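You operate a simulated robot arm through the tools that you are given. There is no shell and no other tool.

You are at the controls of a simulated robot arm. One attempt, no reset.

## Task
Skim the froth off the steel pot into the green tub and lid the pot.
Fine: two dips clear it; stand the steel skimmer back, seat the wide steel lid on the rim; spill none. Set down upright: steel skimmer.

It is judged by the outcome, as a careful person would: the job done as asked, and still so three seconds after it is handed in. It fails if anything else is knocked over, pushed out of place, dropped, spilled or broken. Lids that push on must go on centred and level and be pressed home; caps that screw on are set level and turned clockwise until they are tight.

## Robot
A 7-joint arm with a three-finger gripper on a trunk, on a base that drives. Base frame: it is fixed to the floor where the robot stands at the start and does not move with it; the origin is under the middle of the robot, x ahead of it, y to its left, z up. Readings come in mm, degrees, newtons and seconds.
Its first joint turns from -166.0 to 166.0 degrees. Places, roughly: black round knob [-2500, 2400, 900]; black-topped bolt [-2700, 2100, 900]; blue lever [-3100, 3200, 900]; pot [-3300, 2000, 900]; red lever [-2700, 2300, 900]; rim of the steel pot [-3300, 2000, 900]; slop [-3200, 2100, 900]; steel pot [-3300, 2000, 900]; steel skimmer [-3500, 2000, 1000]; wide steel lid [-3000, 2000, 750]; yellow lever [-2900, 2900, 1000]; yellow slider [-2800, 3800, 800]. Payload 2.69 kg.
The TCP is the grasp point between the finger pads, 29 mm short of the fingertips. In the tool frame z runs along the fingers and y along their closing line. Largest opening 120 mm; the body of the gripper starts 78 mm behind the TCP.
Orientation is that of the tool frame in the base frame, as a unit quaternion [x, y, z, w]. With the fingers straight down and closing along the base's y, the tool's x points along the base's -x, its y along +y and its z along -z.

## Interface
- The arm moves only by the tool step_arm. Its argument "commands" is text: rows parted by semicolons, each of 7 numbers parted by spaces: the shift along the base's x, y, z in units of 40 mm (1.0 is 40 mm), then the turn, a rotation vector about the base's x, y, z in units of 8 degrees (1.0 is 8 degrees), then the opening, from 0 (shut) to 1 (fully open). In form: x y z ax ay az gripper; .... A call has 1 to 20 rows; each row shifts and turns the commanded pose from where the row before left it. A call with a number of a shift or a turn outside -1 to 1 is refused whole. A row lasts 0.2 s, in which the tool goes at most 50 mm and 8.6 degrees; a call with a longer step from one row to the next is refused whole, and so is a gripper value outside its range. A pose out of reach is approached as far as the arm can. The call stops where the force on the tool passes 40 N (or 10 N more than at its start, if that is more) or the arm is blocked; 0.2 s more then pass. Each finger halts on what it meets, pressing with about 27 N; the grip force reading is that of the motor and also rises with nothing between the fingers. The clock runs only during rows and for 0.2 s after the last one: add rows that do not move to give the fingers time. It gives the time, the measured TCP pose, the force on the tool (base axes), the opening and the grip force at its end, in the units of the frame above (readings bear some noise), with the torque about the TCP (base axes, N m) and any sound that the robot's microphone picked up.
- Cameras (640 x 400 px; columns grow to the right, rows downward): "scene" is now at [313.7, 175.1, 1350.5]; the picture's right is [-0.18, -0.98, 0.00], its down [-0.67, 0.12, -0.73] and it looks along [0.72, -0.13, -0.68] (base axes); focal length 262 px, centre (320, 200). "wrist" rides on the gripper at [63, 0, -104] in the tool frame; the picture's right is [0.00, 1.00, 0.00], its down [-0.83, 0.00, -0.56] and it looks along [-0.56, 0.00, 0.83] (tool axes); focal length 275 px, centre (320, 200). There is no depth. A picture from a camera that has moved, and an enlarged one, comes with that camera's place and axes in the base frame and with its lens.
- get_image(camera): a new picture of that camera. The clock stands still meanwhile.
- slide_trunk(by): slides the trunk up (or, below 0, down) by that many mm; the arm and the scene camera ride with it, the base frame stays. It gives what a move gives, with no picture.
- base_move(legs): drives the robot by 1 to 6 legs, each [ahead, left, turn to the left] in mm, mm and degrees, along the robot's own axes; the way and the turn of a leg run together, so that a leg with both is an arc; at most 1500 mm and 180 degrees a leg. The arm and the cameras ride along, it lands a little off, and it stops where it bumps. It gives what a move gives.
- head_to(pan, tilt): turns the head with the scene camera to pan (to the left, within 143 degrees either way) and tilt (down, from -29 to 69), counted from straight ahead of the robot. It gives what a move gives.
- inspect(camera, box): a new picture of the part [left, top, right, bottom] of that camera's present view, enlarged. The clock stands still meanwhile.
- finish_job(): hands the job in; it is judged then, once.

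Places have to be worked out from the pictures, the camera data and where the tool is seen. Open the gripper and draw the arm clear of the work before you hand the job in, unless the task says otherwise.

The tools are called after "Request:" by a JSON object that holds its "name" and its "arguments". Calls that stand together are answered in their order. step_arm: Moves the arm, as the interface text tells. Its arguments: {"type":"object","properties":{"commands":{"type":"string"}},"required":["commands"]} The other tools are called the same way: slide_trunk (by) slides the trunk up or down; base_move (legs) drives the base; head_to (pan, tilt) turns the head that bears the scene camera; get_image (camera) takes a picture; inspect (camera, box) takes an enlarged picture of a part of a camera's view; finish_job () hands the job in.

At the start:

```text
clock: 0.0
position: [583.7, -51.1, 1122.0]
ee_rot: [-0.001, 1.0, 0.0, 0.0]
force: [-0.5, 0.0, -0.8]
wrist_torque: [0.0, 0.01, 0.02]
gripper_width: 120.1
gripper_force: 0.0
trunk travel left (down, up): [-350.0, 236.0]
robot x, y, heading: [2.6, -0.1, -0.3]
head pan, tilt: [-10.2, 42.9]
```

scene: 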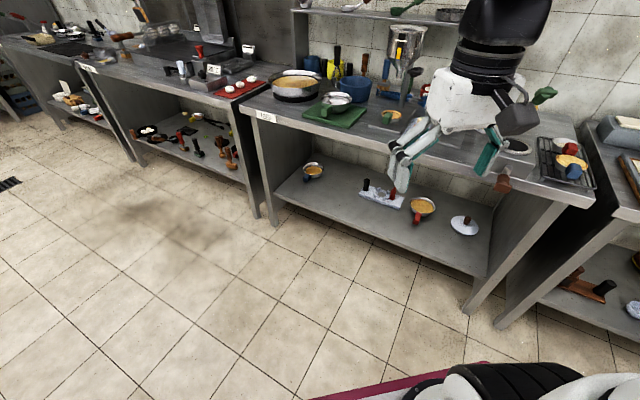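
wrist: 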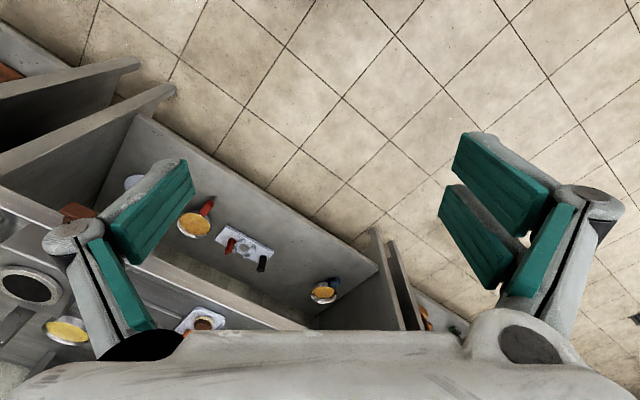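

The pot and its things lie far behind the robot, around (-3300, 2000). I first look that way with the head to see the floor and any obstacles.

Request:
{"name": "head_to", "arguments": {"pan": 140, "tilt": 15}}

Request:
{"name": "get_image", "arguments": {"camera": "scene"}}

```text
clock: 2.4
position: [582.8, -51.7, 1120.7]
ee_rot: [0.0, 1.0, 0.0, -0.001]
force: [-0.1, -0.5, 1.1]
wrist_torque: [0.02, 0.02, -0.02]
gripper_width: 120.2
gripper_force: 0.1
trunk travel left (down, up): [-350.0, 236.0]
robot x, y, heading: [3.3, 0.0, -0.1]
head pan, tilt: [140.0, 15.0]
```

```text
taken
camera scene: at [160.5, 249.9, 1394.3], right [0.64, 0.77, 0.0], down [0.2, -0.17, -0.97], along [-0.74, 0.62, -0.26], focal length 262 px, centre (320, 200)
```

scene: 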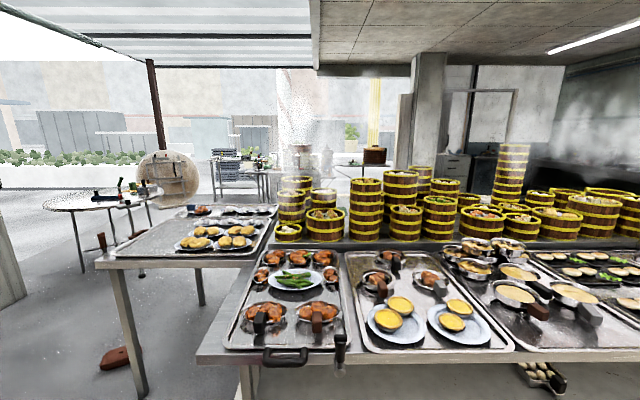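

The target table seems to be the far one near column 250, row 160. I enlarge that part and look at both sides of the route.

Request:
{"name": "inspect", "arguments": {"camera": "scene", "box": [180, 110, 400, 250]}}

Request:
{"name": "inspect", "arguments": {"camera": "scene", "box": [0, 130, 320, 400]}}

```text
2.86 times, centred on (290, 180) of scene
camera zoom: at [160.5, 249.9, 1394.3], right [0.64, 0.77, 0.0], down [0.2, -0.17, -0.97], along [-0.74, 0.62, -0.26], focal length 750 px, centre (406, 257)
```

zoom: 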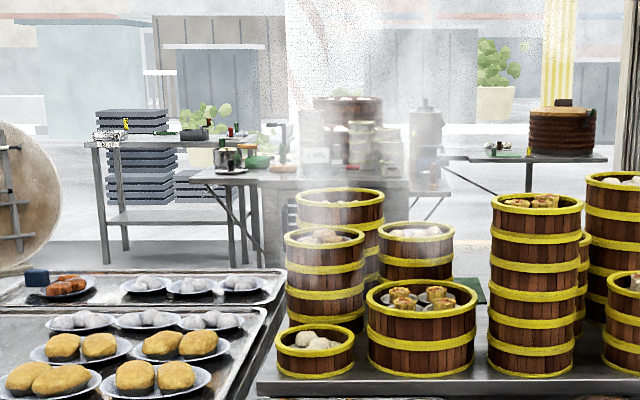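

```text
1.48 times, centred on (160, 265) of scene
camera zoom: at [160.5, 249.9, 1394.3], right [0.64, 0.77, 0.0], down [0.2, -0.17, -0.97], along [-0.74, 0.62, -0.26], focal length 389 px, centre (557, 104)
```

zoom: 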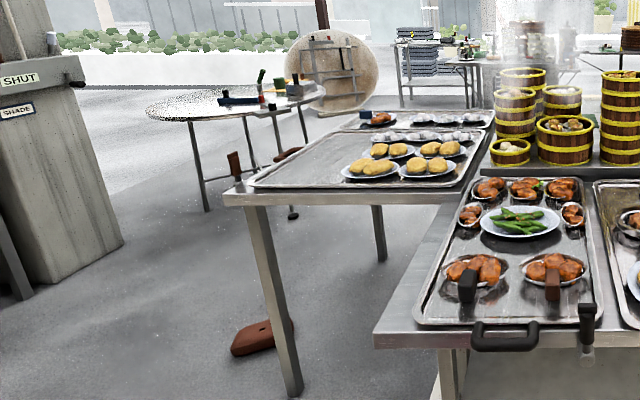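

The pot table is beyond a tray table and a round table. I look to the other side as well before turning, to find free floor.

Request:
{"name": "head_to", "arguments": {"pan": -140, "tilt": 30}}

Request:
{"name": "get_image", "arguments": {"camera": "scene"}}

Request:
{"name": "head_to", "arguments": {"pan": -75, "tilt": 35}}

Request:
{"name": "get_image", "arguments": {"camera": "scene"}}

Request:
{"name": "head_to", "arguments": {"pan": 90, "tilt": 45}}

Request:
{"name": "get_image", "arguments": {"camera": "scene"}}

Request:
{"name": "head_to", "arguments": {"pan": 143, "tilt": 55}}

Request:
{"name": "get_image", "arguments": {"camera": "scene"}}

```text
clock: 6.2
position: [583.6, -51.2, 1121.0]
ee_rot: [0.0, 1.0, 0.0, 0.0]
force: [0.4, 1.0, -0.4]
wrist_torque: [0.0, 0.01, 0.0]
gripper_width: 120.4
gripper_force: 0.0
trunk travel left (down, up): [-350.0, 236.0]
robot x, y, heading: [-0.4, -0.1, -0.1]
head pan, tilt: [-140.0, 30.0]
```

```text
taken
camera scene: at [162.8, 131.7, 1370.1], right [-0.64, 0.77, 0.0], down [0.38, 0.32, -0.87], along [-0.66, -0.56, -0.5], focal length 262 px, centre (320, 200)
```

scene: 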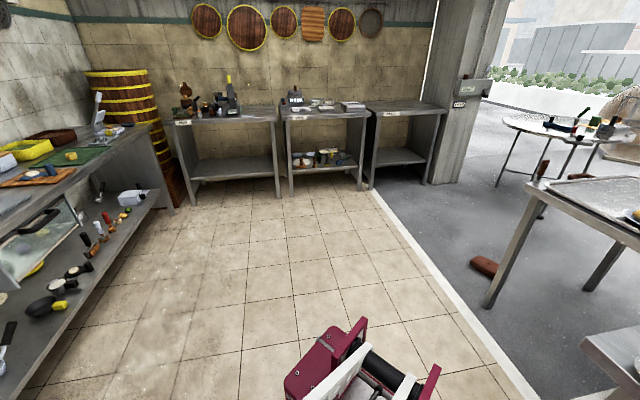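

```text
clock: 7.6
position: [583.5, -51.9, 1120.0]
ee_rot: [0.0, 1.0, 0.0, 0.001]
force: [-0.7, 0.1, 0.6]
wrist_torque: [0.01, -0.02, -0.01]
gripper_width: 119.8
gripper_force: 0.1
trunk travel left (down, up): [-350.0, 236.0]
robot x, y, heading: [-3.4, -1.4, 0.0]
head pan, tilt: [-75.0, 35.0]
```

```text
taken
camera scene: at [254.8, 104.7, 1362.3], right [-0.97, -0.26, 0.0], down [-0.15, 0.55, -0.82], along [0.21, -0.79, -0.57], focal length 262 px, centre (320, 200)
```

scene: 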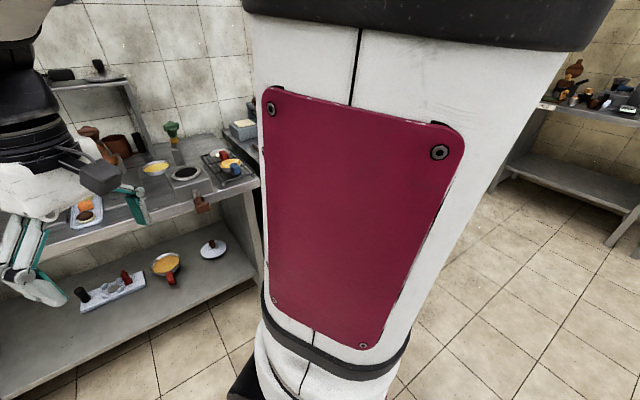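

```text
clock: 10.1
position: [583.4, -51.5, 1121.3]
ee_rot: [0.0, 1.0, 0.0, 0.0]
force: [0.4, 0.5, 0.3]
wrist_torque: [-0.02, 0.0, 0.0]
gripper_width: 119.9
gripper_force: 0.1
trunk travel left (down, up): [-350.0, 236.0]
robot x, y, heading: [0.4, -3.3, 0.0]
head pan, tilt: [90.0, 45.0]
```

```text
taken
camera scene: at [232.1, 271.1, 1347.5], right [1.0, 0.0, 0.0], down [0.0, -0.71, -0.71], along [0.0, 0.71, -0.71], focal length 262 px, centre (320, 200)
```

scene: 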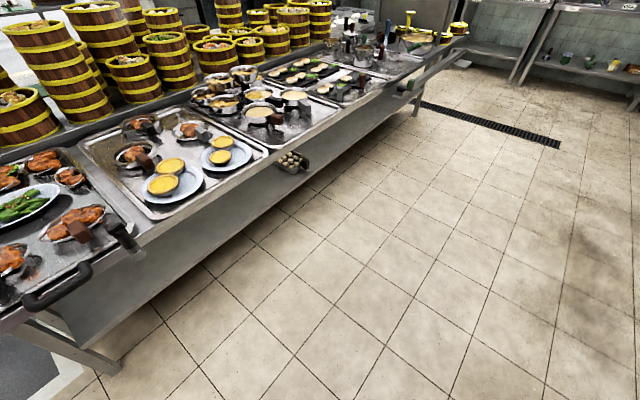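

```text
clock: 11.3
position: [584.6, -50.9, 1121.1]
ee_rot: [0.0, 1.0, 0.001, 0.001]
force: [-0.4, -0.1, 0.2]
wrist_torque: [0.0, 0.0, -0.03]
gripper_width: 120.0
gripper_force: 0.0
trunk travel left (down, up): [-350.0, 236.0]
robot x, y, heading: [-4.0, 1.1, 0.2]
head pan, tilt: [143.0, 55.0]
```

```text
taken
camera scene: at [174.5, 233.3, 1334.0], right [0.6, 0.8, 0.0], down [0.65, -0.49, -0.57], along [-0.46, 0.35, -0.82], focal length 262 px, centre (320, 200)
```

scene: 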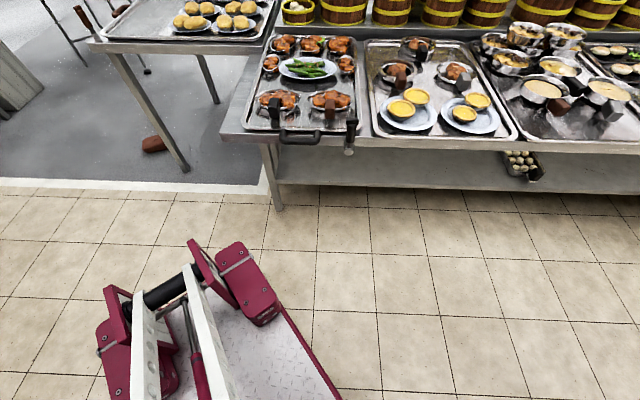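

The floor between the tray table and the wall cabinets is clear; a brown object lies on the floor near (-1660, 145), and the tray table's corner is near (-1350, 156). I turn right in place and drive to about (-1300, -500), wide of both.

Request:
{"name": "base_move", "arguments": {"legs": [[0, 0, -159], [1390, 0, 0]]}}

Request:
{"name": "head_to", "arguments": {"pan": -50, "tilt": 25}}

Request:
{"name": "get_image", "arguments": {"camera": "scene"}}

Request:
{"name": "head_to", "arguments": {"pan": -30, "tilt": 40}}

Request:
{"name": "get_image", "arguments": {"camera": "scene"}}

```text
clock: 24.6
position: [-1798.2, -790.7, 1120.6]
ee_rot: [0.976, 0.217, 0.0, 0.0]
force: [-0.1, -0.3, 0.6]
wrist_torque: [0.02, 0.0, -0.02]
gripper_width: 119.8
gripper_force: 0.1
trunk travel left (down, up): [-350.0, 236.0]
robot x, y, heading: [-1244.7, -590.3, -155.1]
head pan, tilt: [143.0, 55.0]
```

```text
clock: 27.4
position: [-1796.9, -792.1, 1121.1]
ee_rot: [0.976, 0.218, -0.001, 0.0]
force: [-0.2, -0.7, -0.2]
wrist_torque: [0.03, -0.02, 0.01]
gripper_width: 120.1
gripper_force: 0.0
trunk travel left (down, up): [-350.0, 236.0]
robot x, y, heading: [-1250.9, -590.7, -154.9]
head pan, tilt: [-50.0, 25.0]
```

```text
taken
camera scene: at [-1463.3, -822.2, 1378.0], right [0.42, 0.91, 0.0], down [0.38, -0.18, -0.91], along [-0.82, 0.38, -0.42], focal length 262 px, centre (320, 200)
```

scene: 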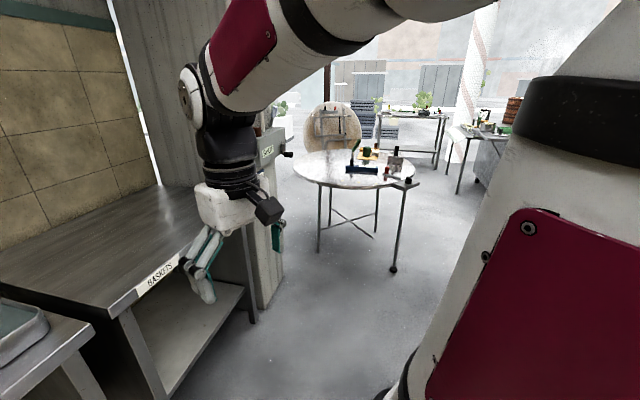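

```text
clock: 28.2
position: [-1799.0, -790.7, 1121.5]
ee_rot: [0.976, 0.218, 0.0, 0.0]
force: [0.2, 0.1, -0.2]
wrist_torque: [0.0, 0.02, -0.02]
gripper_width: 120.1
gripper_force: 0.1
trunk travel left (down, up): [-350.0, 236.0]
robot x, y, heading: [-1250.1, -588.5, -154.9]
head pan, tilt: [-30.0, 40.0]
```

```text
taken
camera scene: at [-1464.5, -853.7, 1354.8], right [0.09, 1.0, 0.0], down [0.64, -0.06, -0.77], along [-0.76, 0.07, -0.64], focal length 262 px, centre (320, 200)
```

scene: 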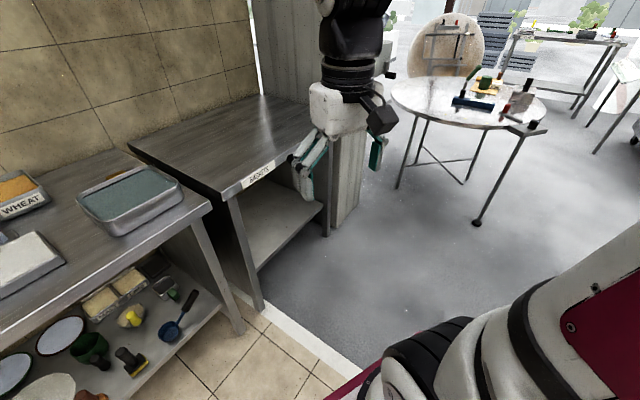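

The robot is at (-1250, -590); the round table centre is near (-3100, 230) with radius about 450, with a leg near (-2714, 396). I turn right to heading ~156° and go ahead 900 mm, then look at the gap between round table and tray table.

Request:
{"name": "base_move", "arguments": {"legs": [[0, 0, -48.7], [900, 0, 0]]}}

Request:
{"name": "head_to", "arguments": {"pan": -45, "tilt": 30}}

Request:
{"name": "get_image", "arguments": {"camera": "scene"}}

Request:
{"name": "head_to", "arguments": {"pan": 0, "tilt": 30}}

Request:
{"name": "get_image", "arguments": {"camera": "scene"}}

```text
clock: 35.2
position: [-2602.4, 57.5, 1122.5]
ee_rot: [0.978, -0.21, 0.0, 0.001]
force: [-0.2, -0.7, -0.6]
wrist_torque: [0.0, 0.03, -0.04]
gripper_width: 120.1
gripper_force: 0.0
trunk travel left (down, up): [-350.0, 236.0]
robot x, y, heading: [-2092.0, -227.7, 155.8]
head pan, tilt: [-30.0, 40.0]
```

```text
clock: 36.0
position: [-2601.8, 59.6, 1121.9]
ee_rot: [0.978, -0.21, 0.0, 0.0]
force: [-0.3, -0.3, 0.4]
wrist_torque: [0.04, -0.03, -0.01]
gripper_width: 120.0
gripper_force: 0.1
trunk travel left (down, up): [-350.0, 236.0]
robot x, y, heading: [-2089.1, -226.0, 155.9]
head pan, tilt: [-45.0, 30.0]
```

```text
taken
camera scene: at [-2415.0, -221.3, 1370.0], right [0.93, 0.36, 0.0], down [0.18, -0.47, -0.87], along [-0.31, 0.81, -0.5], focal length 262 px, centre (320, 200)
```

scene: 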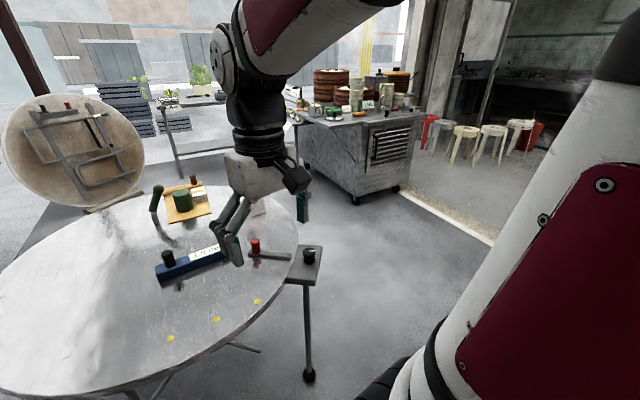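

```text
clock: 37.1
position: [-2603.8, 57.7, 1120.6]
ee_rot: [0.978, -0.21, 0.0, 0.001]
force: [0.4, -0.3, -0.1]
wrist_torque: [0.01, 0.01, 0.02]
gripper_width: 119.6
gripper_force: 0.1
trunk travel left (down, up): [-350.0, 236.0]
robot x, y, heading: [-2086.7, -225.6, 155.8]
head pan, tilt: [0.0, 30.0]
```

```text
taken
camera scene: at [-2465.3, -268.7, 1370.1], right [0.41, 0.91, 0.0], down [0.46, -0.2, -0.87], along [-0.79, 0.35, -0.5], focal length 262 px, centre (320, 200)
```

scene: 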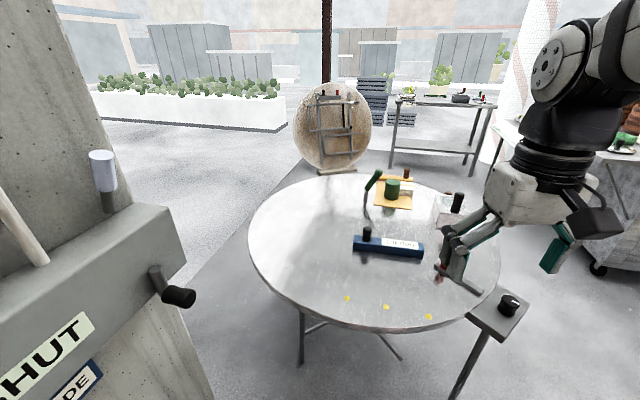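

The gap right of the knob pedestal (foot near (-2705, 375)) looks open. I check the right side for the tray table's end.

Request:
{"name": "head_to", "arguments": {"pan": -110, "tilt": 30}}

Request:
{"name": "get_image", "arguments": {"camera": "scene"}}

Request:
{"name": "head_to", "arguments": {"pan": -70, "tilt": 20}}

Request:
{"name": "get_image", "arguments": {"camera": "scene"}}

```text
clock: 39.0
position: [-2603.3, 57.9, 1120.9]
ee_rot: [0.978, -0.21, 0.0, 0.001]
force: [1.0, -0.1, -0.5]
wrist_torque: [0.02, 0.03, 0.01]
gripper_width: 120.1
gripper_force: 0.1
trunk travel left (down, up): [-350.0, 236.0]
robot x, y, heading: [-2095.9, -226.9, 155.6]
head pan, tilt: [-110.0, 30.0]
```

```text
taken
camera scene: at [-2319.8, -240.8, 1370.1], right [0.72, -0.7, 0.0], down [-0.35, -0.36, -0.87], along [0.6, 0.62, -0.5], focal length 262 px, centre (320, 200)
```

scene: 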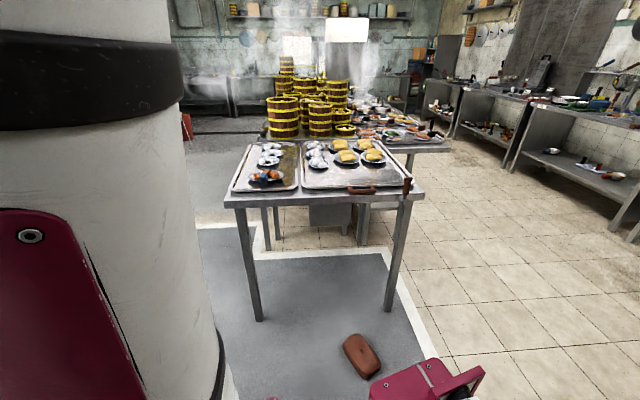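

```text
clock: 40.0
position: [-2602.8, 58.5, 1121.1]
ee_rot: [0.978, -0.209, 0.0, 0.001]
force: [0.3, -0.2, -1.0]
wrist_torque: [0.0, 0.03, -0.03]
gripper_width: 120.1
gripper_force: 0.1
trunk travel left (down, up): [-350.0, 236.0]
robot x, y, heading: [-2094.1, -226.1, 155.7]
head pan, tilt: [-70.0, 20.0]
```

```text
taken
camera scene: at [-2376.0, -212.9, 1386.1], right [1.0, -0.07, 0.0], down [-0.03, -0.34, -0.94], along [0.07, 0.94, -0.34], focal length 262 px, centre (320, 200)
```

scene: 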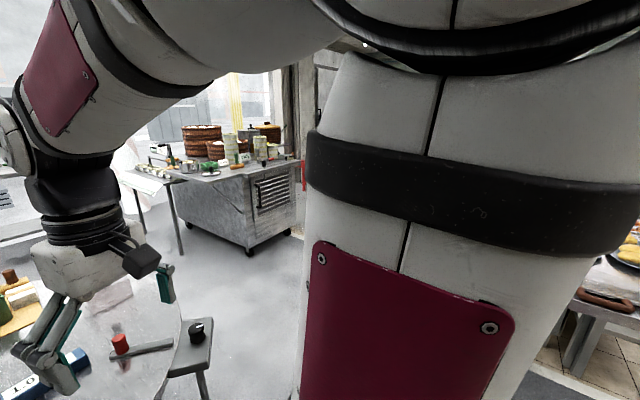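

The tray table ends near (-1940, 760), so the gap to the pedestal is about 790 mm. I turn right to heading ~105° and drive to the middle of the gap (-2300, 575).

Request:
{"name": "base_move", "arguments": {"legs": [[0, 0, -51], [830, 0, 0]]}}

Request:
{"name": "head_to", "arguments": {"pan": 15, "tilt": 20}}

Request:
{"name": "get_image", "arguments": {"camera": "scene"}}

Request:
{"name": "head_to", "arguments": {"pan": 50, "tilt": 45}}

Request:
{"name": "get_image", "arguments": {"camera": "scene"}}

```text
clock: 46.7
position: [-2416.3, 1135.0, 1119.6]
ee_rot: [0.795, -0.606, 0.0, 0.0]
force: [-0.6, 0.4, 0.7]
wrist_torque: [0.02, 0.05, -0.03]
gripper_width: 120.3
gripper_force: 0.0
trunk travel left (down, up): [-350.0, 236.0]
robot x, y, heading: [-2312.6, 560.6, 105.3]
head pan, tilt: [-70.0, 20.0]
```

```text
clock: 48.3
position: [-2415.7, 1135.6, 1121.0]
ee_rot: [0.795, -0.606, 0.0, -0.001]
force: [-0.9, 0.4, 0.0]
wrist_torque: [0.01, 0.02, 0.0]
gripper_width: 120.0
gripper_force: 0.0
trunk travel left (down, up): [-350.0, 236.0]
robot x, y, heading: [-2313.8, 558.6, 105.5]
head pan, tilt: [15.0, 20.0]
```

```text
taken
camera scene: at [-2603.7, 813.4, 1386.1], right [0.86, 0.51, 0.0], down [0.17, -0.3, -0.94], along [-0.47, 0.81, -0.34], focal length 262 px, centre (320, 200)
```

scene: 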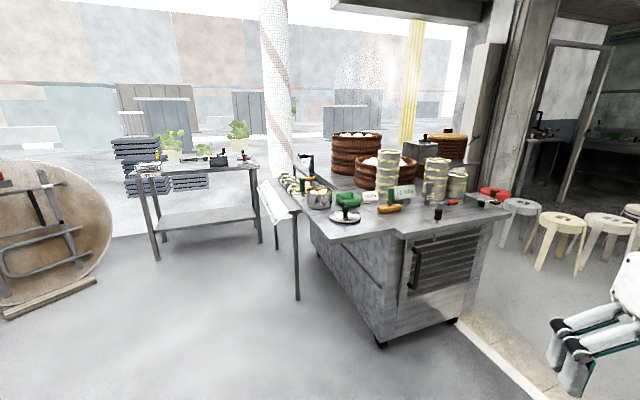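

```text
clock: 49.3
position: [-2417.1, 1134.2, 1120.5]
ee_rot: [0.796, -0.606, 0.0, 0.0]
force: [0.8, -0.3, -0.1]
wrist_torque: [0.02, -0.04, -0.03]
gripper_width: 120.1
gripper_force: 0.0
trunk travel left (down, up): [-350.0, 236.0]
robot x, y, heading: [-2311.0, 560.8, 105.2]
head pan, tilt: [50.0, 45.0]
```

```text
taken
camera scene: at [-2630.5, 766.9, 1347.5], right [0.42, 0.91, 0.0], down [0.64, -0.29, -0.71], along [-0.64, 0.3, -0.71], focal length 262 px, centre (320, 200)
```

scene: 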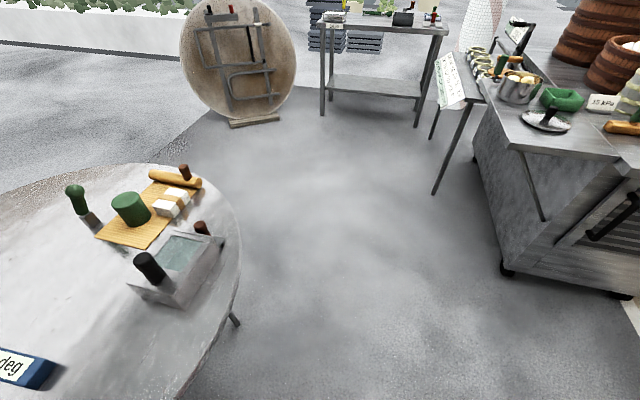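

The way is free now; the steel pot, green tub, skimmer holder and lid stand on the cart's near-left end. I enlarge that area.

Request:
{"name": "head_to", "arguments": {"pan": 15, "tilt": 20}}

Request:
{"name": "inspect", "arguments": {"camera": "scene", "box": [250, 140, 420, 246]}}

Request:
{"name": "inspect", "arguments": {"camera": "scene", "box": [340, 120, 520, 350]}}

```text
clock: 50.3
position: [-2416.4, 1135.3, 1121.3]
ee_rot: [0.795, -0.606, 0.0, 0.001]
force: [0.5, -0.2, 0.3]
wrist_torque: [0.0, 0.02, 0.01]
gripper_width: 120.2
gripper_force: 0.0
trunk travel left (down, up): [-350.0, 236.0]
robot x, y, heading: [-2311.4, 559.5, 105.3]
head pan, tilt: [15.0, 20.0]
```

```text
3.76 times, centred on (335, 193) of scene
camera zoom: at [-2603.8, 813.3, 1386.1], right [0.86, 0.51, 0.0], down [0.17, -0.3, -0.94], along [-0.48, 0.81, -0.34], focal length 988 px, centre (264, 226)
```

zoom: 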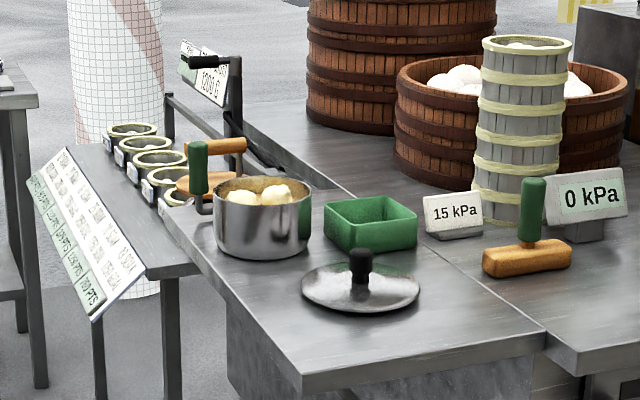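

```text
1.74 times, centred on (430, 235) of scene
camera zoom: at [-2603.8, 813.3, 1386.1], right [0.86, 0.51, 0.0], down [0.17, -0.3, -0.94], along [-0.48, 0.81, -0.34], focal length 456 px, centre (129, 139)
```

zoom: 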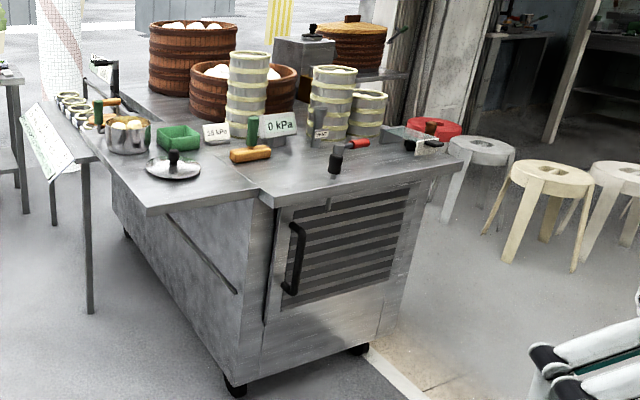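

The work area's table corner is about (-3100, 1730), with the pot near (-3330, 2030). To stay clear of the round table and its pedestal I go straight ahead 850 mm first, then 480 mm left, to about (-3000, 1250).

Request:
{"name": "base_move", "arguments": {"legs": [[850, 0, 0], [0, 480, 0]]}}

Request:
{"name": "head_to", "arguments": {"pan": 5, "tilt": 40}}

Request:
{"name": "get_image", "arguments": {"camera": "scene"}}

```text
clock: 57.3
position: [-3121.5, 1815.4, 1120.1]
ee_rot: [0.796, -0.605, 0.0, 0.0]
force: [-0.8, -1.5, 1.0]
wrist_torque: [0.01, 0.02, -0.02]
gripper_width: 120.0
gripper_force: 0.0
trunk travel left (down, up): [-350.0, 236.0]
robot x, y, heading: [-3011.4, 1242.4, 105.5]
head pan, tilt: [15.0, 20.0]
```

```text
clock: 58.1
position: [-3122.0, 1815.7, 1120.2]
ee_rot: [0.796, -0.606, 0.0, -0.001]
force: [0.4, 0.7, 0.3]
wrist_torque: [-0.01, -0.03, 0.0]
gripper_width: 119.9
gripper_force: 0.0
trunk travel left (down, up): [-350.0, 236.0]
robot x, y, heading: [-3010.3, 1239.6, 105.4]
head pan, tilt: [5.0, 40.0]
```

```text
taken
camera scene: at [-3290.7, 1492.9, 1354.8], right [0.94, 0.35, 0.0], down [0.23, -0.6, -0.77], along [-0.27, 0.72, -0.64], focal length 262 px, centre (320, 200)
```

scene: 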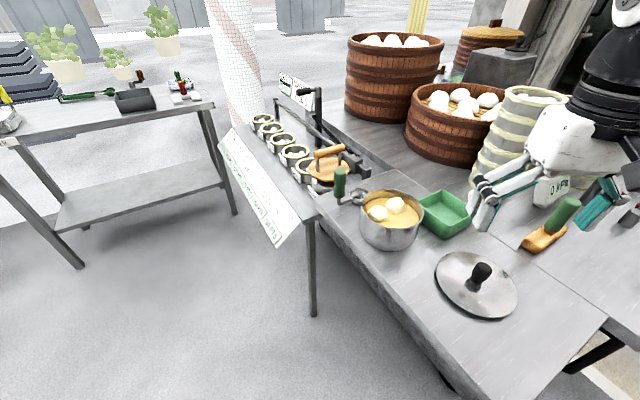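

Now the work area is in full view. I enlarge the pot, skimmer, tub and lid.

Request:
{"name": "inspect", "arguments": {"camera": "scene", "box": [300, 120, 480, 260]}}

Request:
{"name": "inspect", "arguments": {"camera": "scene", "box": [400, 170, 560, 330]}}

Request:
{"name": "get_image", "arguments": {"camera": "wrist"}}

```text
2.86 times, centred on (390, 190) of scene
camera zoom: at [-3290.7, 1492.9, 1354.8], right [0.94, 0.35, 0.0], down [0.23, -0.6, -0.77], along [-0.27, 0.72, -0.64], focal length 750 px, centre (120, 229)
```

zoom: 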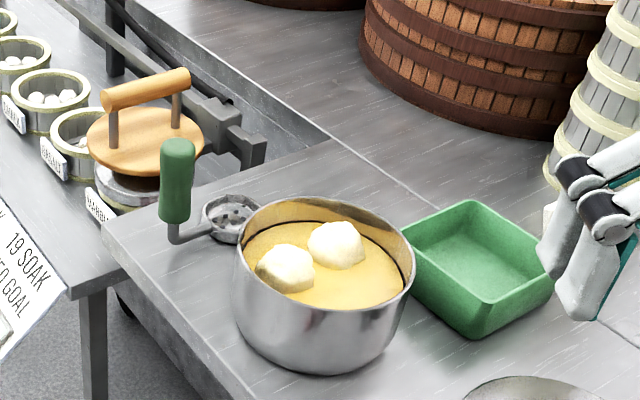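

```text
2.50 times, centred on (480, 250) of scene
camera zoom: at [-3290.7, 1492.9, 1354.8], right [0.94, 0.35, 0.0], down [0.23, -0.6, -0.77], along [-0.27, 0.72, -0.64], focal length 656 px, centre (-80, 75)
```

zoom: 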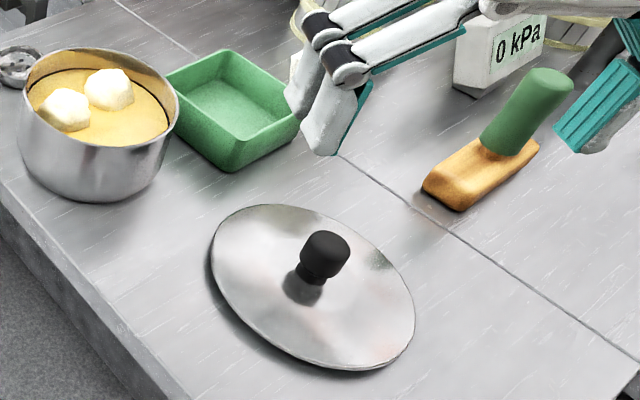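

```text
taken
camera wrist: at [-3103.6, 1755.8, 1225.2], right [-0.96, -0.27, 0.0], down [-0.23, 0.8, 0.56], along [-0.15, 0.54, -0.83], focal length 275 px, centre (320, 200)
```

wrist: 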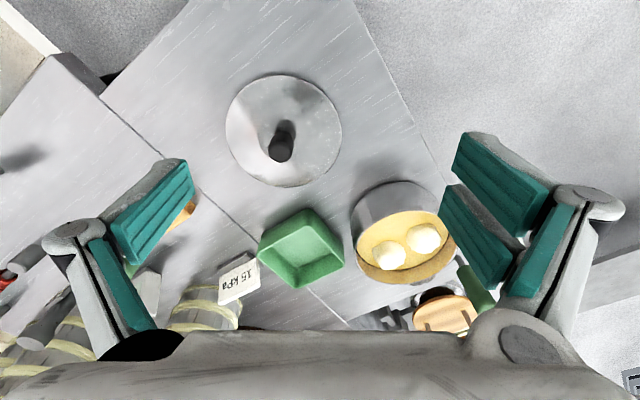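

I enlarge the wrist view too, so that I can triangulate the lid, tub, pot and skimmer with both cameras.

Request:
{"name": "inspect", "arguments": {"camera": "wrist", "box": [200, 60, 360, 200]}}

Request:
{"name": "inspect", "arguments": {"camera": "wrist", "box": [340, 160, 500, 340]}}

Request:
{"name": "inspect", "arguments": {"camera": "wrist", "box": [230, 180, 370, 310]}}

```text
2.86 times, centred on (280, 130) of wrist
camera zoom: at [-3103.6, 1755.8, 1225.2], right [-0.96, -0.27, 0.0], down [-0.23, 0.8, 0.56], along [-0.15, 0.54, -0.83], focal length 786 px, centre (434, 400)
```

zoom: 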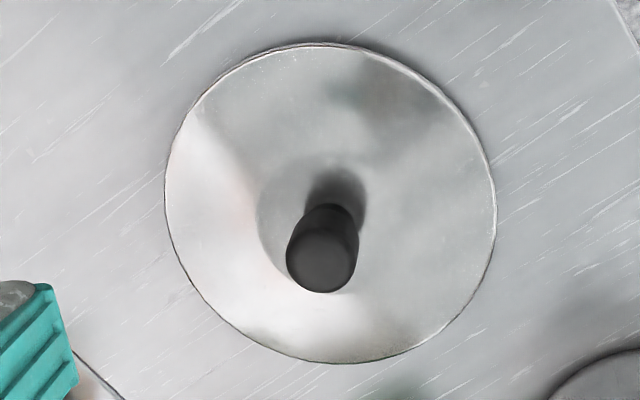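

```text
2.22 times, centred on (420, 250) of wrist
camera zoom: at [-3103.6, 1755.8, 1225.2], right [-0.96, -0.27, 0.0], down [-0.23, 0.8, 0.56], along [-0.15, 0.54, -0.83], focal length 612 px, centre (98, 89)
```

zoom: 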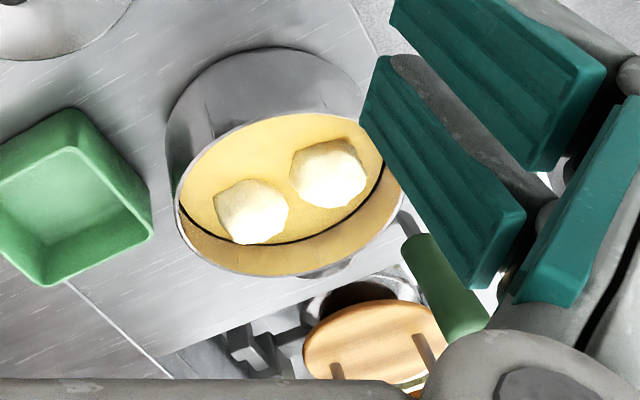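

```text
3.08 times, centred on (300, 245) of wrist
camera zoom: at [-3103.6, 1755.8, 1225.2], right [-0.96, -0.27, 0.0], down [-0.23, 0.8, 0.56], along [-0.15, 0.54, -0.83], focal length 847 px, centre (382, 62)
```

zoom: 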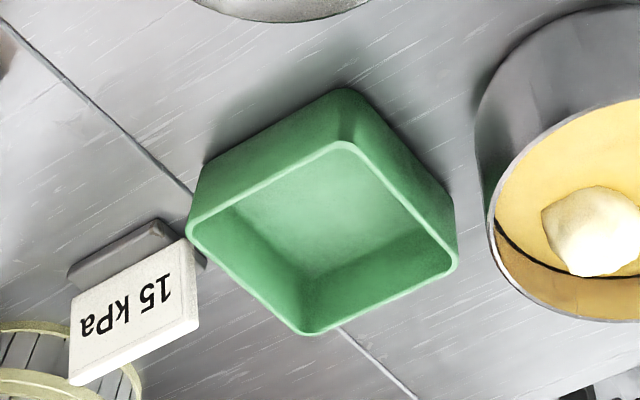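

Triangulated: table top z≈826, lid centre ≈(-3092, 1909), pot rim centre ≈(-3293, 1986, 941), froth lumps ≈(-3286, 2019) and (-3321, 1975), skimmer handle ≈(-3437, 2036). I need a closer look at the skimmer's bowl and what it stands on.

Request:
{"name": "inspect", "arguments": {"camera": "scene", "box": [330, 160, 400, 220]}}

Request:
{"name": "inspect", "arguments": {"camera": "scene", "box": [355, 175, 435, 255]}}

Request:
{"name": "inspect", "arguments": {"camera": "wrist", "box": [400, 240, 470, 310]}}

```text
6.67 times, centred on (365, 190) of scene
camera zoom: at [-3290.7, 1492.9, 1354.8], right [0.94, 0.35, 0.0], down [0.23, -0.6, -0.77], along [-0.27, 0.72, -0.64], focal length 1749 px, centre (20, 267)
```

zoom: 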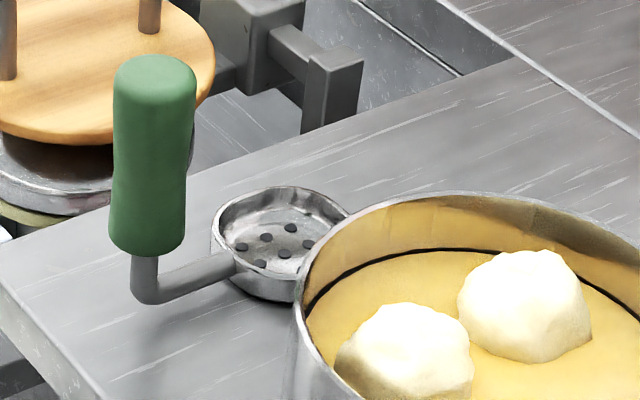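

```text
5.00 times, centred on (395, 215) of scene
camera zoom: at [-3290.7, 1492.9, 1354.8], right [0.94, 0.35, 0.0], down [0.23, -0.6, -0.77], along [-0.27, 0.72, -0.64], focal length 1312 px, centre (-55, 125)
```

zoom: 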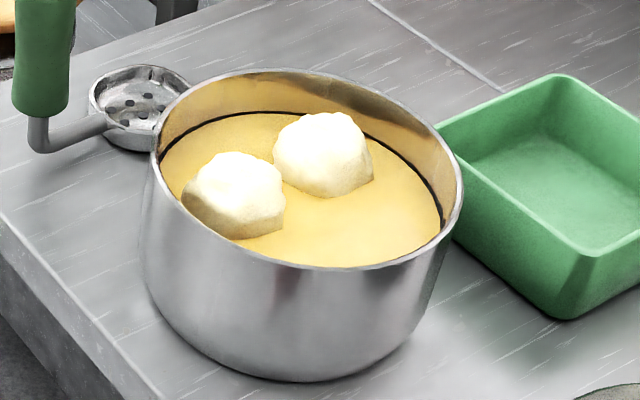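

```text
5.71 times, centred on (435, 275) of wrist
camera zoom: at [-3103.6, 1755.8, 1225.2], right [-0.96, -0.27, 0.0], down [-0.23, 0.8, 0.56], along [-0.15, 0.54, -0.83], focal length 1573 px, centre (-337, -229)
```

zoom: 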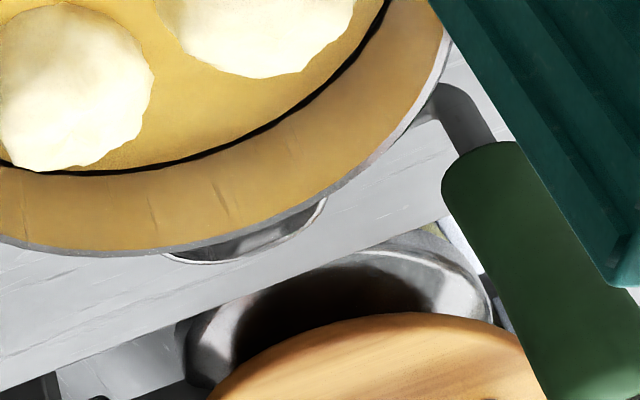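

The table top is about z=853; the skimmer stands on it with its shallow bowl toward (0.6, 0.8) from the upright green handle. I want to face along the direction (-0.8, 0.6), so that the grasp, the scoops and the pour into the tub all lie in reach; I turn in place, then slide right to about (-2672, 1502).

Request:
{"name": "base_move", "arguments": {"legs": [[0, 0, 37.6], [-113, -413, 0]]}}

Request:
{"name": "head_to", "arguments": {"pan": 0, "tilt": 40}}

Request:
{"name": "get_image", "arguments": {"camera": "scene"}}

Request:
{"name": "get_image", "arguments": {"camera": "wrist"}}

```text
clock: 61.6
position: [-3300.9, 1746.7, 1121.2]
ee_rot: [0.951, -0.309, 0.0, -0.001]
force: [-0.6, 0.4, 0.4]
wrist_torque: [0.02, -0.02, 0.03]
gripper_width: 120.0
gripper_force: 0.0
trunk travel left (down, up): [-350.0, 236.0]
robot x, y, heading: [-2856.2, 1368.6, 144.2]
head pan, tilt: [5.0, 40.0]
stopped in leg 2: the robot was blocked; the commanded pose is now the measured one
```

```text
clock: 62.3
position: [-3302.2, 1746.3, 1120.5]
ee_rot: [0.951, -0.309, 0.001, -0.003]
force: [-0.3, -0.2, -0.2]
wrist_torque: [0.01, 0.02, 0.0]
gripper_width: 120.2
gripper_force: 0.1
trunk travel left (down, up): [-350.0, 236.0]
robot x, y, heading: [-2858.2, 1371.1, 144.3]
head pan, tilt: [0.0, 40.0]
```

```text
taken
camera scene: at [-3230.2, 1393.9, 1353.6], right [0.59, 0.81, 0.01], down [0.52, -0.37, -0.77], along [-0.62, 0.45, -0.64], focal length 262 px, centre (320, 200)
```

scene: 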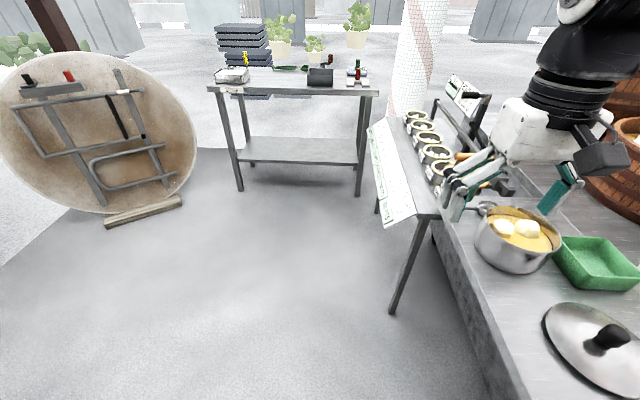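

```text
taken
camera wrist: at [-3250.4, 1709.9, 1225.4], right [-0.58, -0.81, -0.01], down [-0.68, 0.48, 0.56], along [-0.45, 0.33, -0.83], focal length 275 px, centre (320, 200)
```

wrist: 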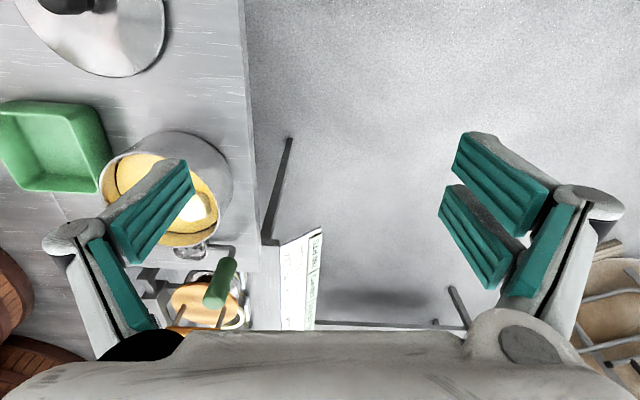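

The base stopped against something at (-2857, 1370). I look down and right to see what it touches before moving again.

Request:
{"name": "head_to", "arguments": {"pan": -30, "tilt": 65}}

Request:
{"name": "get_image", "arguments": {"camera": "scene"}}

Request:
{"name": "head_to", "arguments": {"pan": -75, "tilt": 60}}

Request:
{"name": "get_image", "arguments": {"camera": "scene"}}

Request:
{"name": "head_to", "arguments": {"pan": -50, "tilt": 30}}

Request:
{"name": "get_image", "arguments": {"camera": "scene"}}

```text
clock: 63.2
position: [-3301.3, 1747.4, 1120.3]
ee_rot: [0.951, -0.309, 0.001, -0.004]
force: [-0.4, -0.1, 0.0]
wrist_torque: [0.03, -0.02, -0.01]
gripper_width: 120.0
gripper_force: 0.1
trunk travel left (down, up): [-350.0, 236.0]
robot x, y, heading: [-2854.3, 1365.9, 144.0]
head pan, tilt: [-30.0, 65.0]
```

```text
taken
camera scene: at [-3186.4, 1399.3, 1321.3], right [0.91, 0.41, 0.01], down [0.37, -0.82, -0.43], along [-0.17, 0.39, -0.9], focal length 262 px, centre (320, 200)
```

scene: 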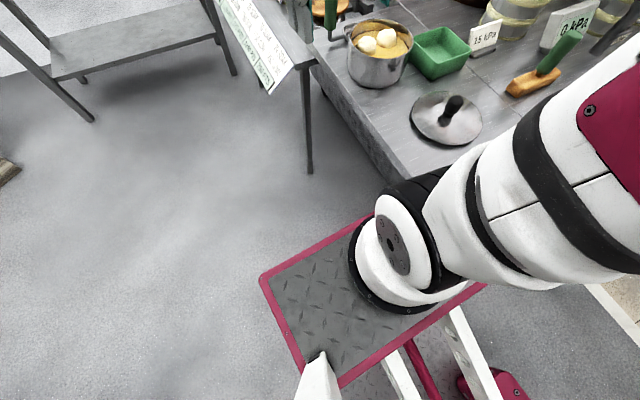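

```text
clock: 64.3
position: [-3302.8, 1746.5, 1121.5]
ee_rot: [0.951, -0.309, 0.001, -0.004]
force: [0.9, -0.3, -0.5]
wrist_torque: [-0.01, 0.01, -0.01]
gripper_width: 120.0
gripper_force: 0.0
trunk travel left (down, up): [-350.0, 236.0]
robot x, y, heading: [-2856.3, 1368.8, 144.1]
head pan, tilt: [-75.0, 60.0]
```

```text
taken
camera scene: at [-3137.7, 1406.0, 1327.0], right [0.93, -0.36, 0.0], down [-0.31, -0.81, -0.51], along [0.18, 0.47, -0.86], focal length 262 px, centre (320, 200)
```

scene: 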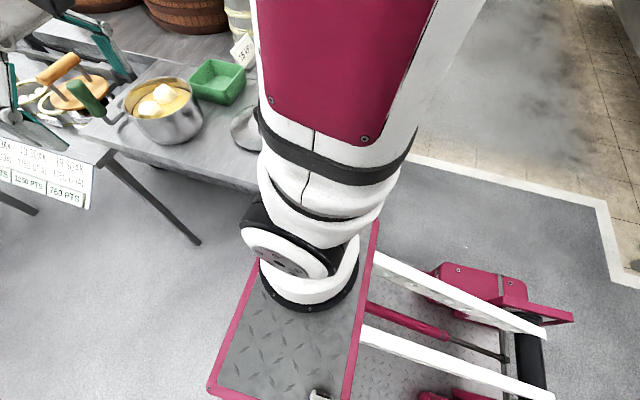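

```text
clock: 65.3
position: [-3302.5, 1746.0, 1120.8]
ee_rot: [0.951, -0.309, 0.001, -0.003]
force: [-0.4, 0.0, 0.0]
wrist_torque: [0.02, 0.01, 0.04]
gripper_width: 119.9
gripper_force: 0.0
trunk travel left (down, up): [-350.0, 236.0]
robot x, y, heading: [-2859.4, 1366.3, 143.9]
head pan, tilt: [-50.0, 30.0]
```

```text
taken
camera scene: at [-3168.1, 1433.7, 1369.0], right [1.0, 0.07, 0.0], down [0.04, -0.49, -0.87], along [-0.06, 0.87, -0.5], focal length 262 px, centre (320, 200)
```

scene: 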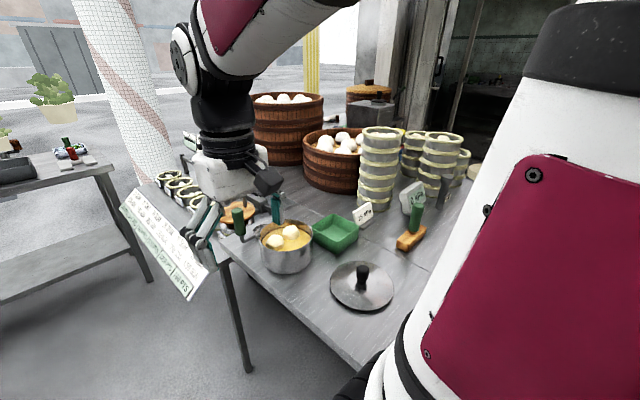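

The platform carrying the arm (its top at about z=853, front edge 397 mm ahead) touches the table corner. All targets are within reach from here, so I only back off 20 mm to the left, away from the table.

Request:
{"name": "base_move", "arguments": {"legs": [[0, 20, 0]]}}

Request:
{"name": "head_to", "arguments": {"pan": -35, "tilt": 38}}

Request:
{"name": "get_image", "arguments": {"camera": "scene"}}

```text
clock: 66.1
position: [-3307.9, 1736.2, 1120.6]
ee_rot: [0.951, -0.31, 0.0, 0.0]
force: [0.2, 1.2, 0.2]
wrist_torque: [0.0, -0.01, -0.02]
gripper_width: 119.9
gripper_force: 0.1
trunk travel left (down, up): [-350.0, 236.0]
robot x, y, heading: [-2864.0, 1352.8, 144.0]
head pan, tilt: [-50.0, 30.0]
```

```text
clock: 66.9
position: [-3307.9, 1736.7, 1121.5]
ee_rot: [0.951, -0.31, 0.0, 0.0]
force: [-0.5, 0.7, -0.1]
wrist_torque: [0.0, -0.03, 0.01]
gripper_width: 120.0
gripper_force: 0.1
trunk travel left (down, up): [-350.0, 236.0]
robot x, y, heading: [-2865.8, 1355.8, 144.1]
head pan, tilt: [-35.0, 38.0]
```

```text
taken
camera scene: at [-3195.2, 1417.3, 1357.7], right [0.95, 0.32, 0.0], down [0.2, -0.58, -0.79], along [-0.26, 0.75, -0.62], focal length 262 px, centre (320, 200)
```

scene: 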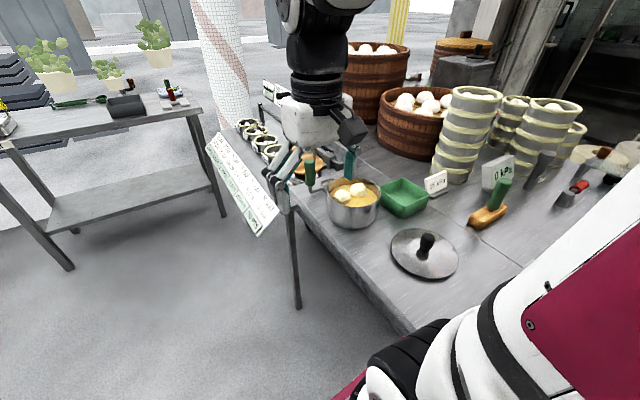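

The robot is free of the table now. I test in open air whether the wrist can yaw far enough (about +104°) to grip the handle with the tool's x toward the skimmer bowl.

Request:
{"name": "step_arm", "arguments": {"commands": "0 0 0 0 0 1 1;0 0 0 0 0 1 1;0 0 0 0 0 1 1;0 0 0 0 0 1 1;0 0 0 0 0 1 1;0 0 0 0 0 1 1;0 0 0 0 0 1 1;0 0 0 0 0 1 1;0 0 0 0 0 1 1;0 0 0 0 0 1 1;0 0 0 0 0 1 1;0 0 0 0 0 1 1"}}

```text
clock: 69.5
position: [-3308.8, 1736.0, 1119.4]
ee_rot: [0.865, 0.501, 0.001, 0.0]
force: [0.4, 0.0, -1.2]
wrist_torque: [0.01, -0.02, 0.02]
gripper_width: 119.6
gripper_force: 0.1
trunk travel left (down, up): [-350.0, 236.0]
robot x, y, heading: [-2866.8, 1351.9, 144.1]
head pan, tilt: [-35.0, 38.0]
```

The yaw is reachable: the tool x now points at about 60°, close to the skimmer's bowl direction of 53°. I take a wrist picture to refine the skimmer's position.

Request:
{"name": "get_image", "arguments": {"camera": "wrist"}}

Request:
{"name": "inspect", "arguments": {"camera": "scene", "box": [250, 140, 410, 240]}}

```text
taken
camera wrist: at [-3276.0, 1792.5, 1224.9], right [0.87, -0.49, 0.0], down [-0.41, -0.72, 0.56], along [-0.27, -0.48, -0.83], focal length 275 px, centre (320, 200)
```

wrist: 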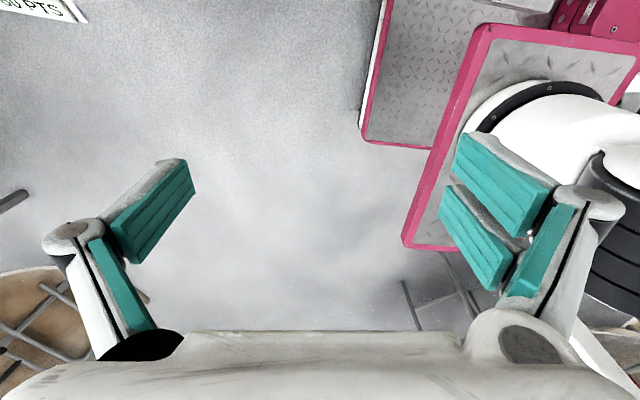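

```text
4.00 times, centred on (330, 190) of scene
camera zoom: at [-3195.3, 1417.2, 1357.7], right [0.95, 0.32, 0.0], down [0.2, -0.58, -0.79], along [-0.26, 0.75, -0.62], focal length 1050 px, centre (280, 240)
```

zoom: 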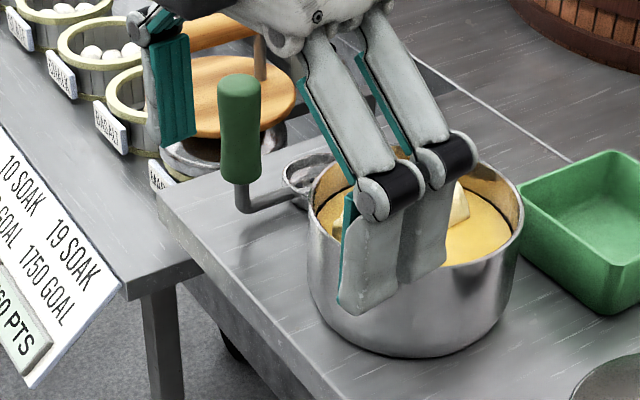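

I move over the skimmer handle at the same safe height, closing the fingers to about 66 mm on the way, and trim the yaw to about 53°.

Request:
{"name": "step_arm", "arguments": {"commands": "-0.4 0.92 0 0 0 -0.11 0.55;-0.4 0.92 0 0 0 -0.11 0.55;-0.4 0.92 0 0 0 -0.11 0.55;-0.4 0.92 0 0 0 -0.11 0.55;-0.4 0.92 0 0 0 -0.11 0.55;-0.4 0.92 0 0 0 -0.11 0.55;-0.4 0.92 0 0 0 -0.11 0.55;-0.4 0.92 0 0 0 -0.11 0.55;0 0 0 0 0 0 0.55"}}

Request:
{"name": "get_image", "arguments": {"camera": "wrist"}}

Request:
{"name": "inspect", "arguments": {"camera": "scene", "box": [230, 90, 430, 240]}}

```text
clock: 71.5
position: [-3438.9, 2032.9, 1119.2]
ee_rot: [0.895, 0.445, 0.0, 0.001]
force: [-0.1, -0.2, 0.6]
wrist_torque: [-0.01, 0.01, 0.02]
gripper_width: 65.9
gripper_force: 0.0
trunk travel left (down, up): [-350.0, 236.0]
robot x, y, heading: [-2870.9, 1352.2, 144.2]
head pan, tilt: [-35.0, 38.0]
```

```text
taken
camera wrist: at [-3400.4, 2083.6, 1223.4], right [0.8, -0.6, 0.0], down [-0.5, -0.66, 0.56], along [-0.33, -0.44, -0.83], focal length 275 px, centre (320, 200)
```

wrist: 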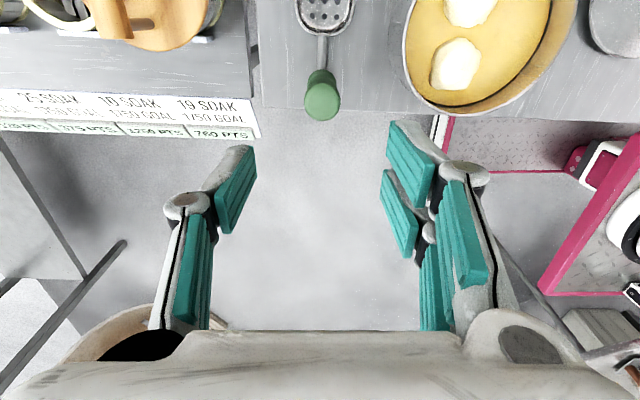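

```text
2.67 times, centred on (330, 165) of scene
camera zoom: at [-3195.3, 1417.3, 1357.7], right [0.95, 0.32, 0.0], down [0.2, -0.58, -0.79], along [-0.26, 0.75, -0.62], focal length 700 px, centre (293, 293)
```

zoom: 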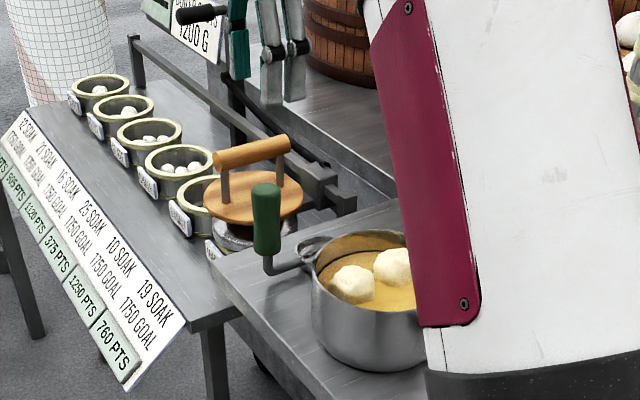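

The handle top is almost directly below the TCP (column ~322, row ~100). I enlarge to refine before descending.

Request:
{"name": "inspect", "arguments": {"camera": "wrist", "box": [270, 0, 380, 140]}}

```text
2.86 times, centred on (325, 70) of wrist
camera zoom: at [-3400.4, 2083.6, 1223.4], right [0.8, -0.6, 0.0], down [-0.5, -0.66, 0.56], along [-0.33, -0.44, -0.83], focal length 786 px, centre (306, 571)
```

zoom: 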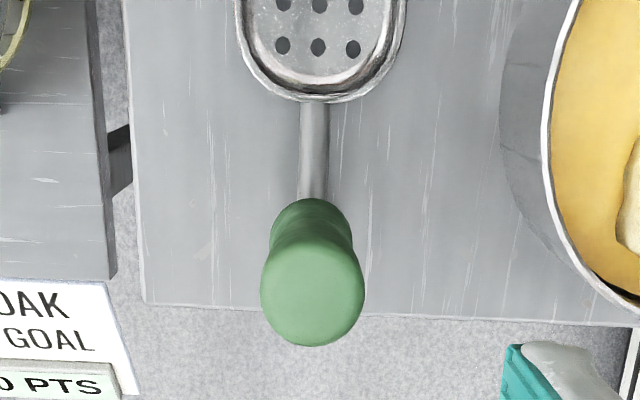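

Handle axis is at about (-3436, 2034), within 4 mm of the TCP, with diameter 30 mm. I descend to z≈948 with the fingers still open around it.

Request:
{"name": "step_arm", "arguments": {"commands": "0.08 0.035 -1 0 0 0 0.55;0 0 -1 0 0 0 0.55;0 0 -1 0 0 0 0.55;0 0 -1 0 0 0 0.55;0 0 -0.27 0 0 0 0.55;0 0 0 0 0 0 0.55"}}

Request:
{"name": "get_image", "arguments": {"camera": "wrist"}}

Request:
{"name": "inspect", "arguments": {"camera": "scene", "box": [250, 110, 410, 240]}}

```text
clock: 72.9
position: [-3433.5, 2033.7, 949.3]
ee_rot: [0.895, 0.446, 0.0, 0.0]
force: [0.4, 0.3, 0.2]
wrist_torque: [-0.01, 0.01, -0.01]
gripper_width: 65.8
gripper_force: 0.0
trunk travel left (down, up): [-350.0, 236.0]
robot x, y, heading: [-2866.4, 1350.8, 144.2]
head pan, tilt: [-35.0, 38.0]
```

```text
taken
camera wrist: at [-3394.5, 2084.8, 1052.7], right [0.8, -0.6, 0.0], down [-0.5, -0.67, 0.56], along [-0.33, -0.44, -0.83], focal length 275 px, centre (320, 200)
```

wrist: 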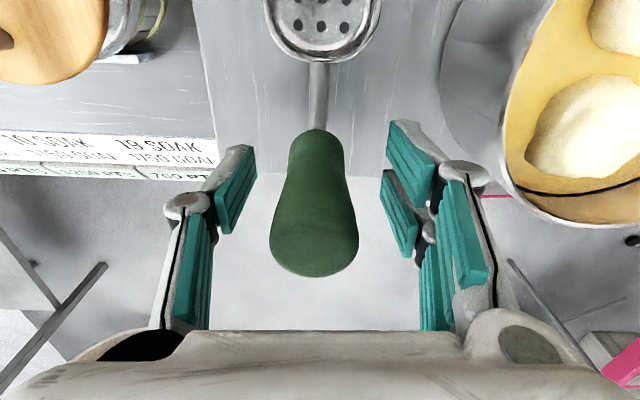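

```text
3.08 times, centred on (330, 175) of scene
camera zoom: at [-3195.3, 1417.2, 1357.7], right [0.95, 0.32, 0.0], down [0.2, -0.58, -0.79], along [-0.26, 0.75, -0.62], focal length 807 px, centre (289, 277)
```

zoom: 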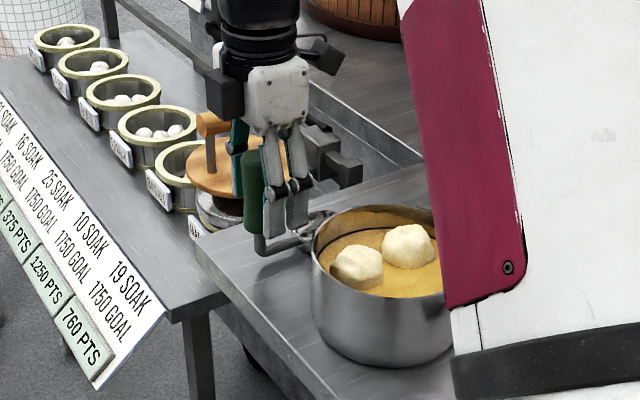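

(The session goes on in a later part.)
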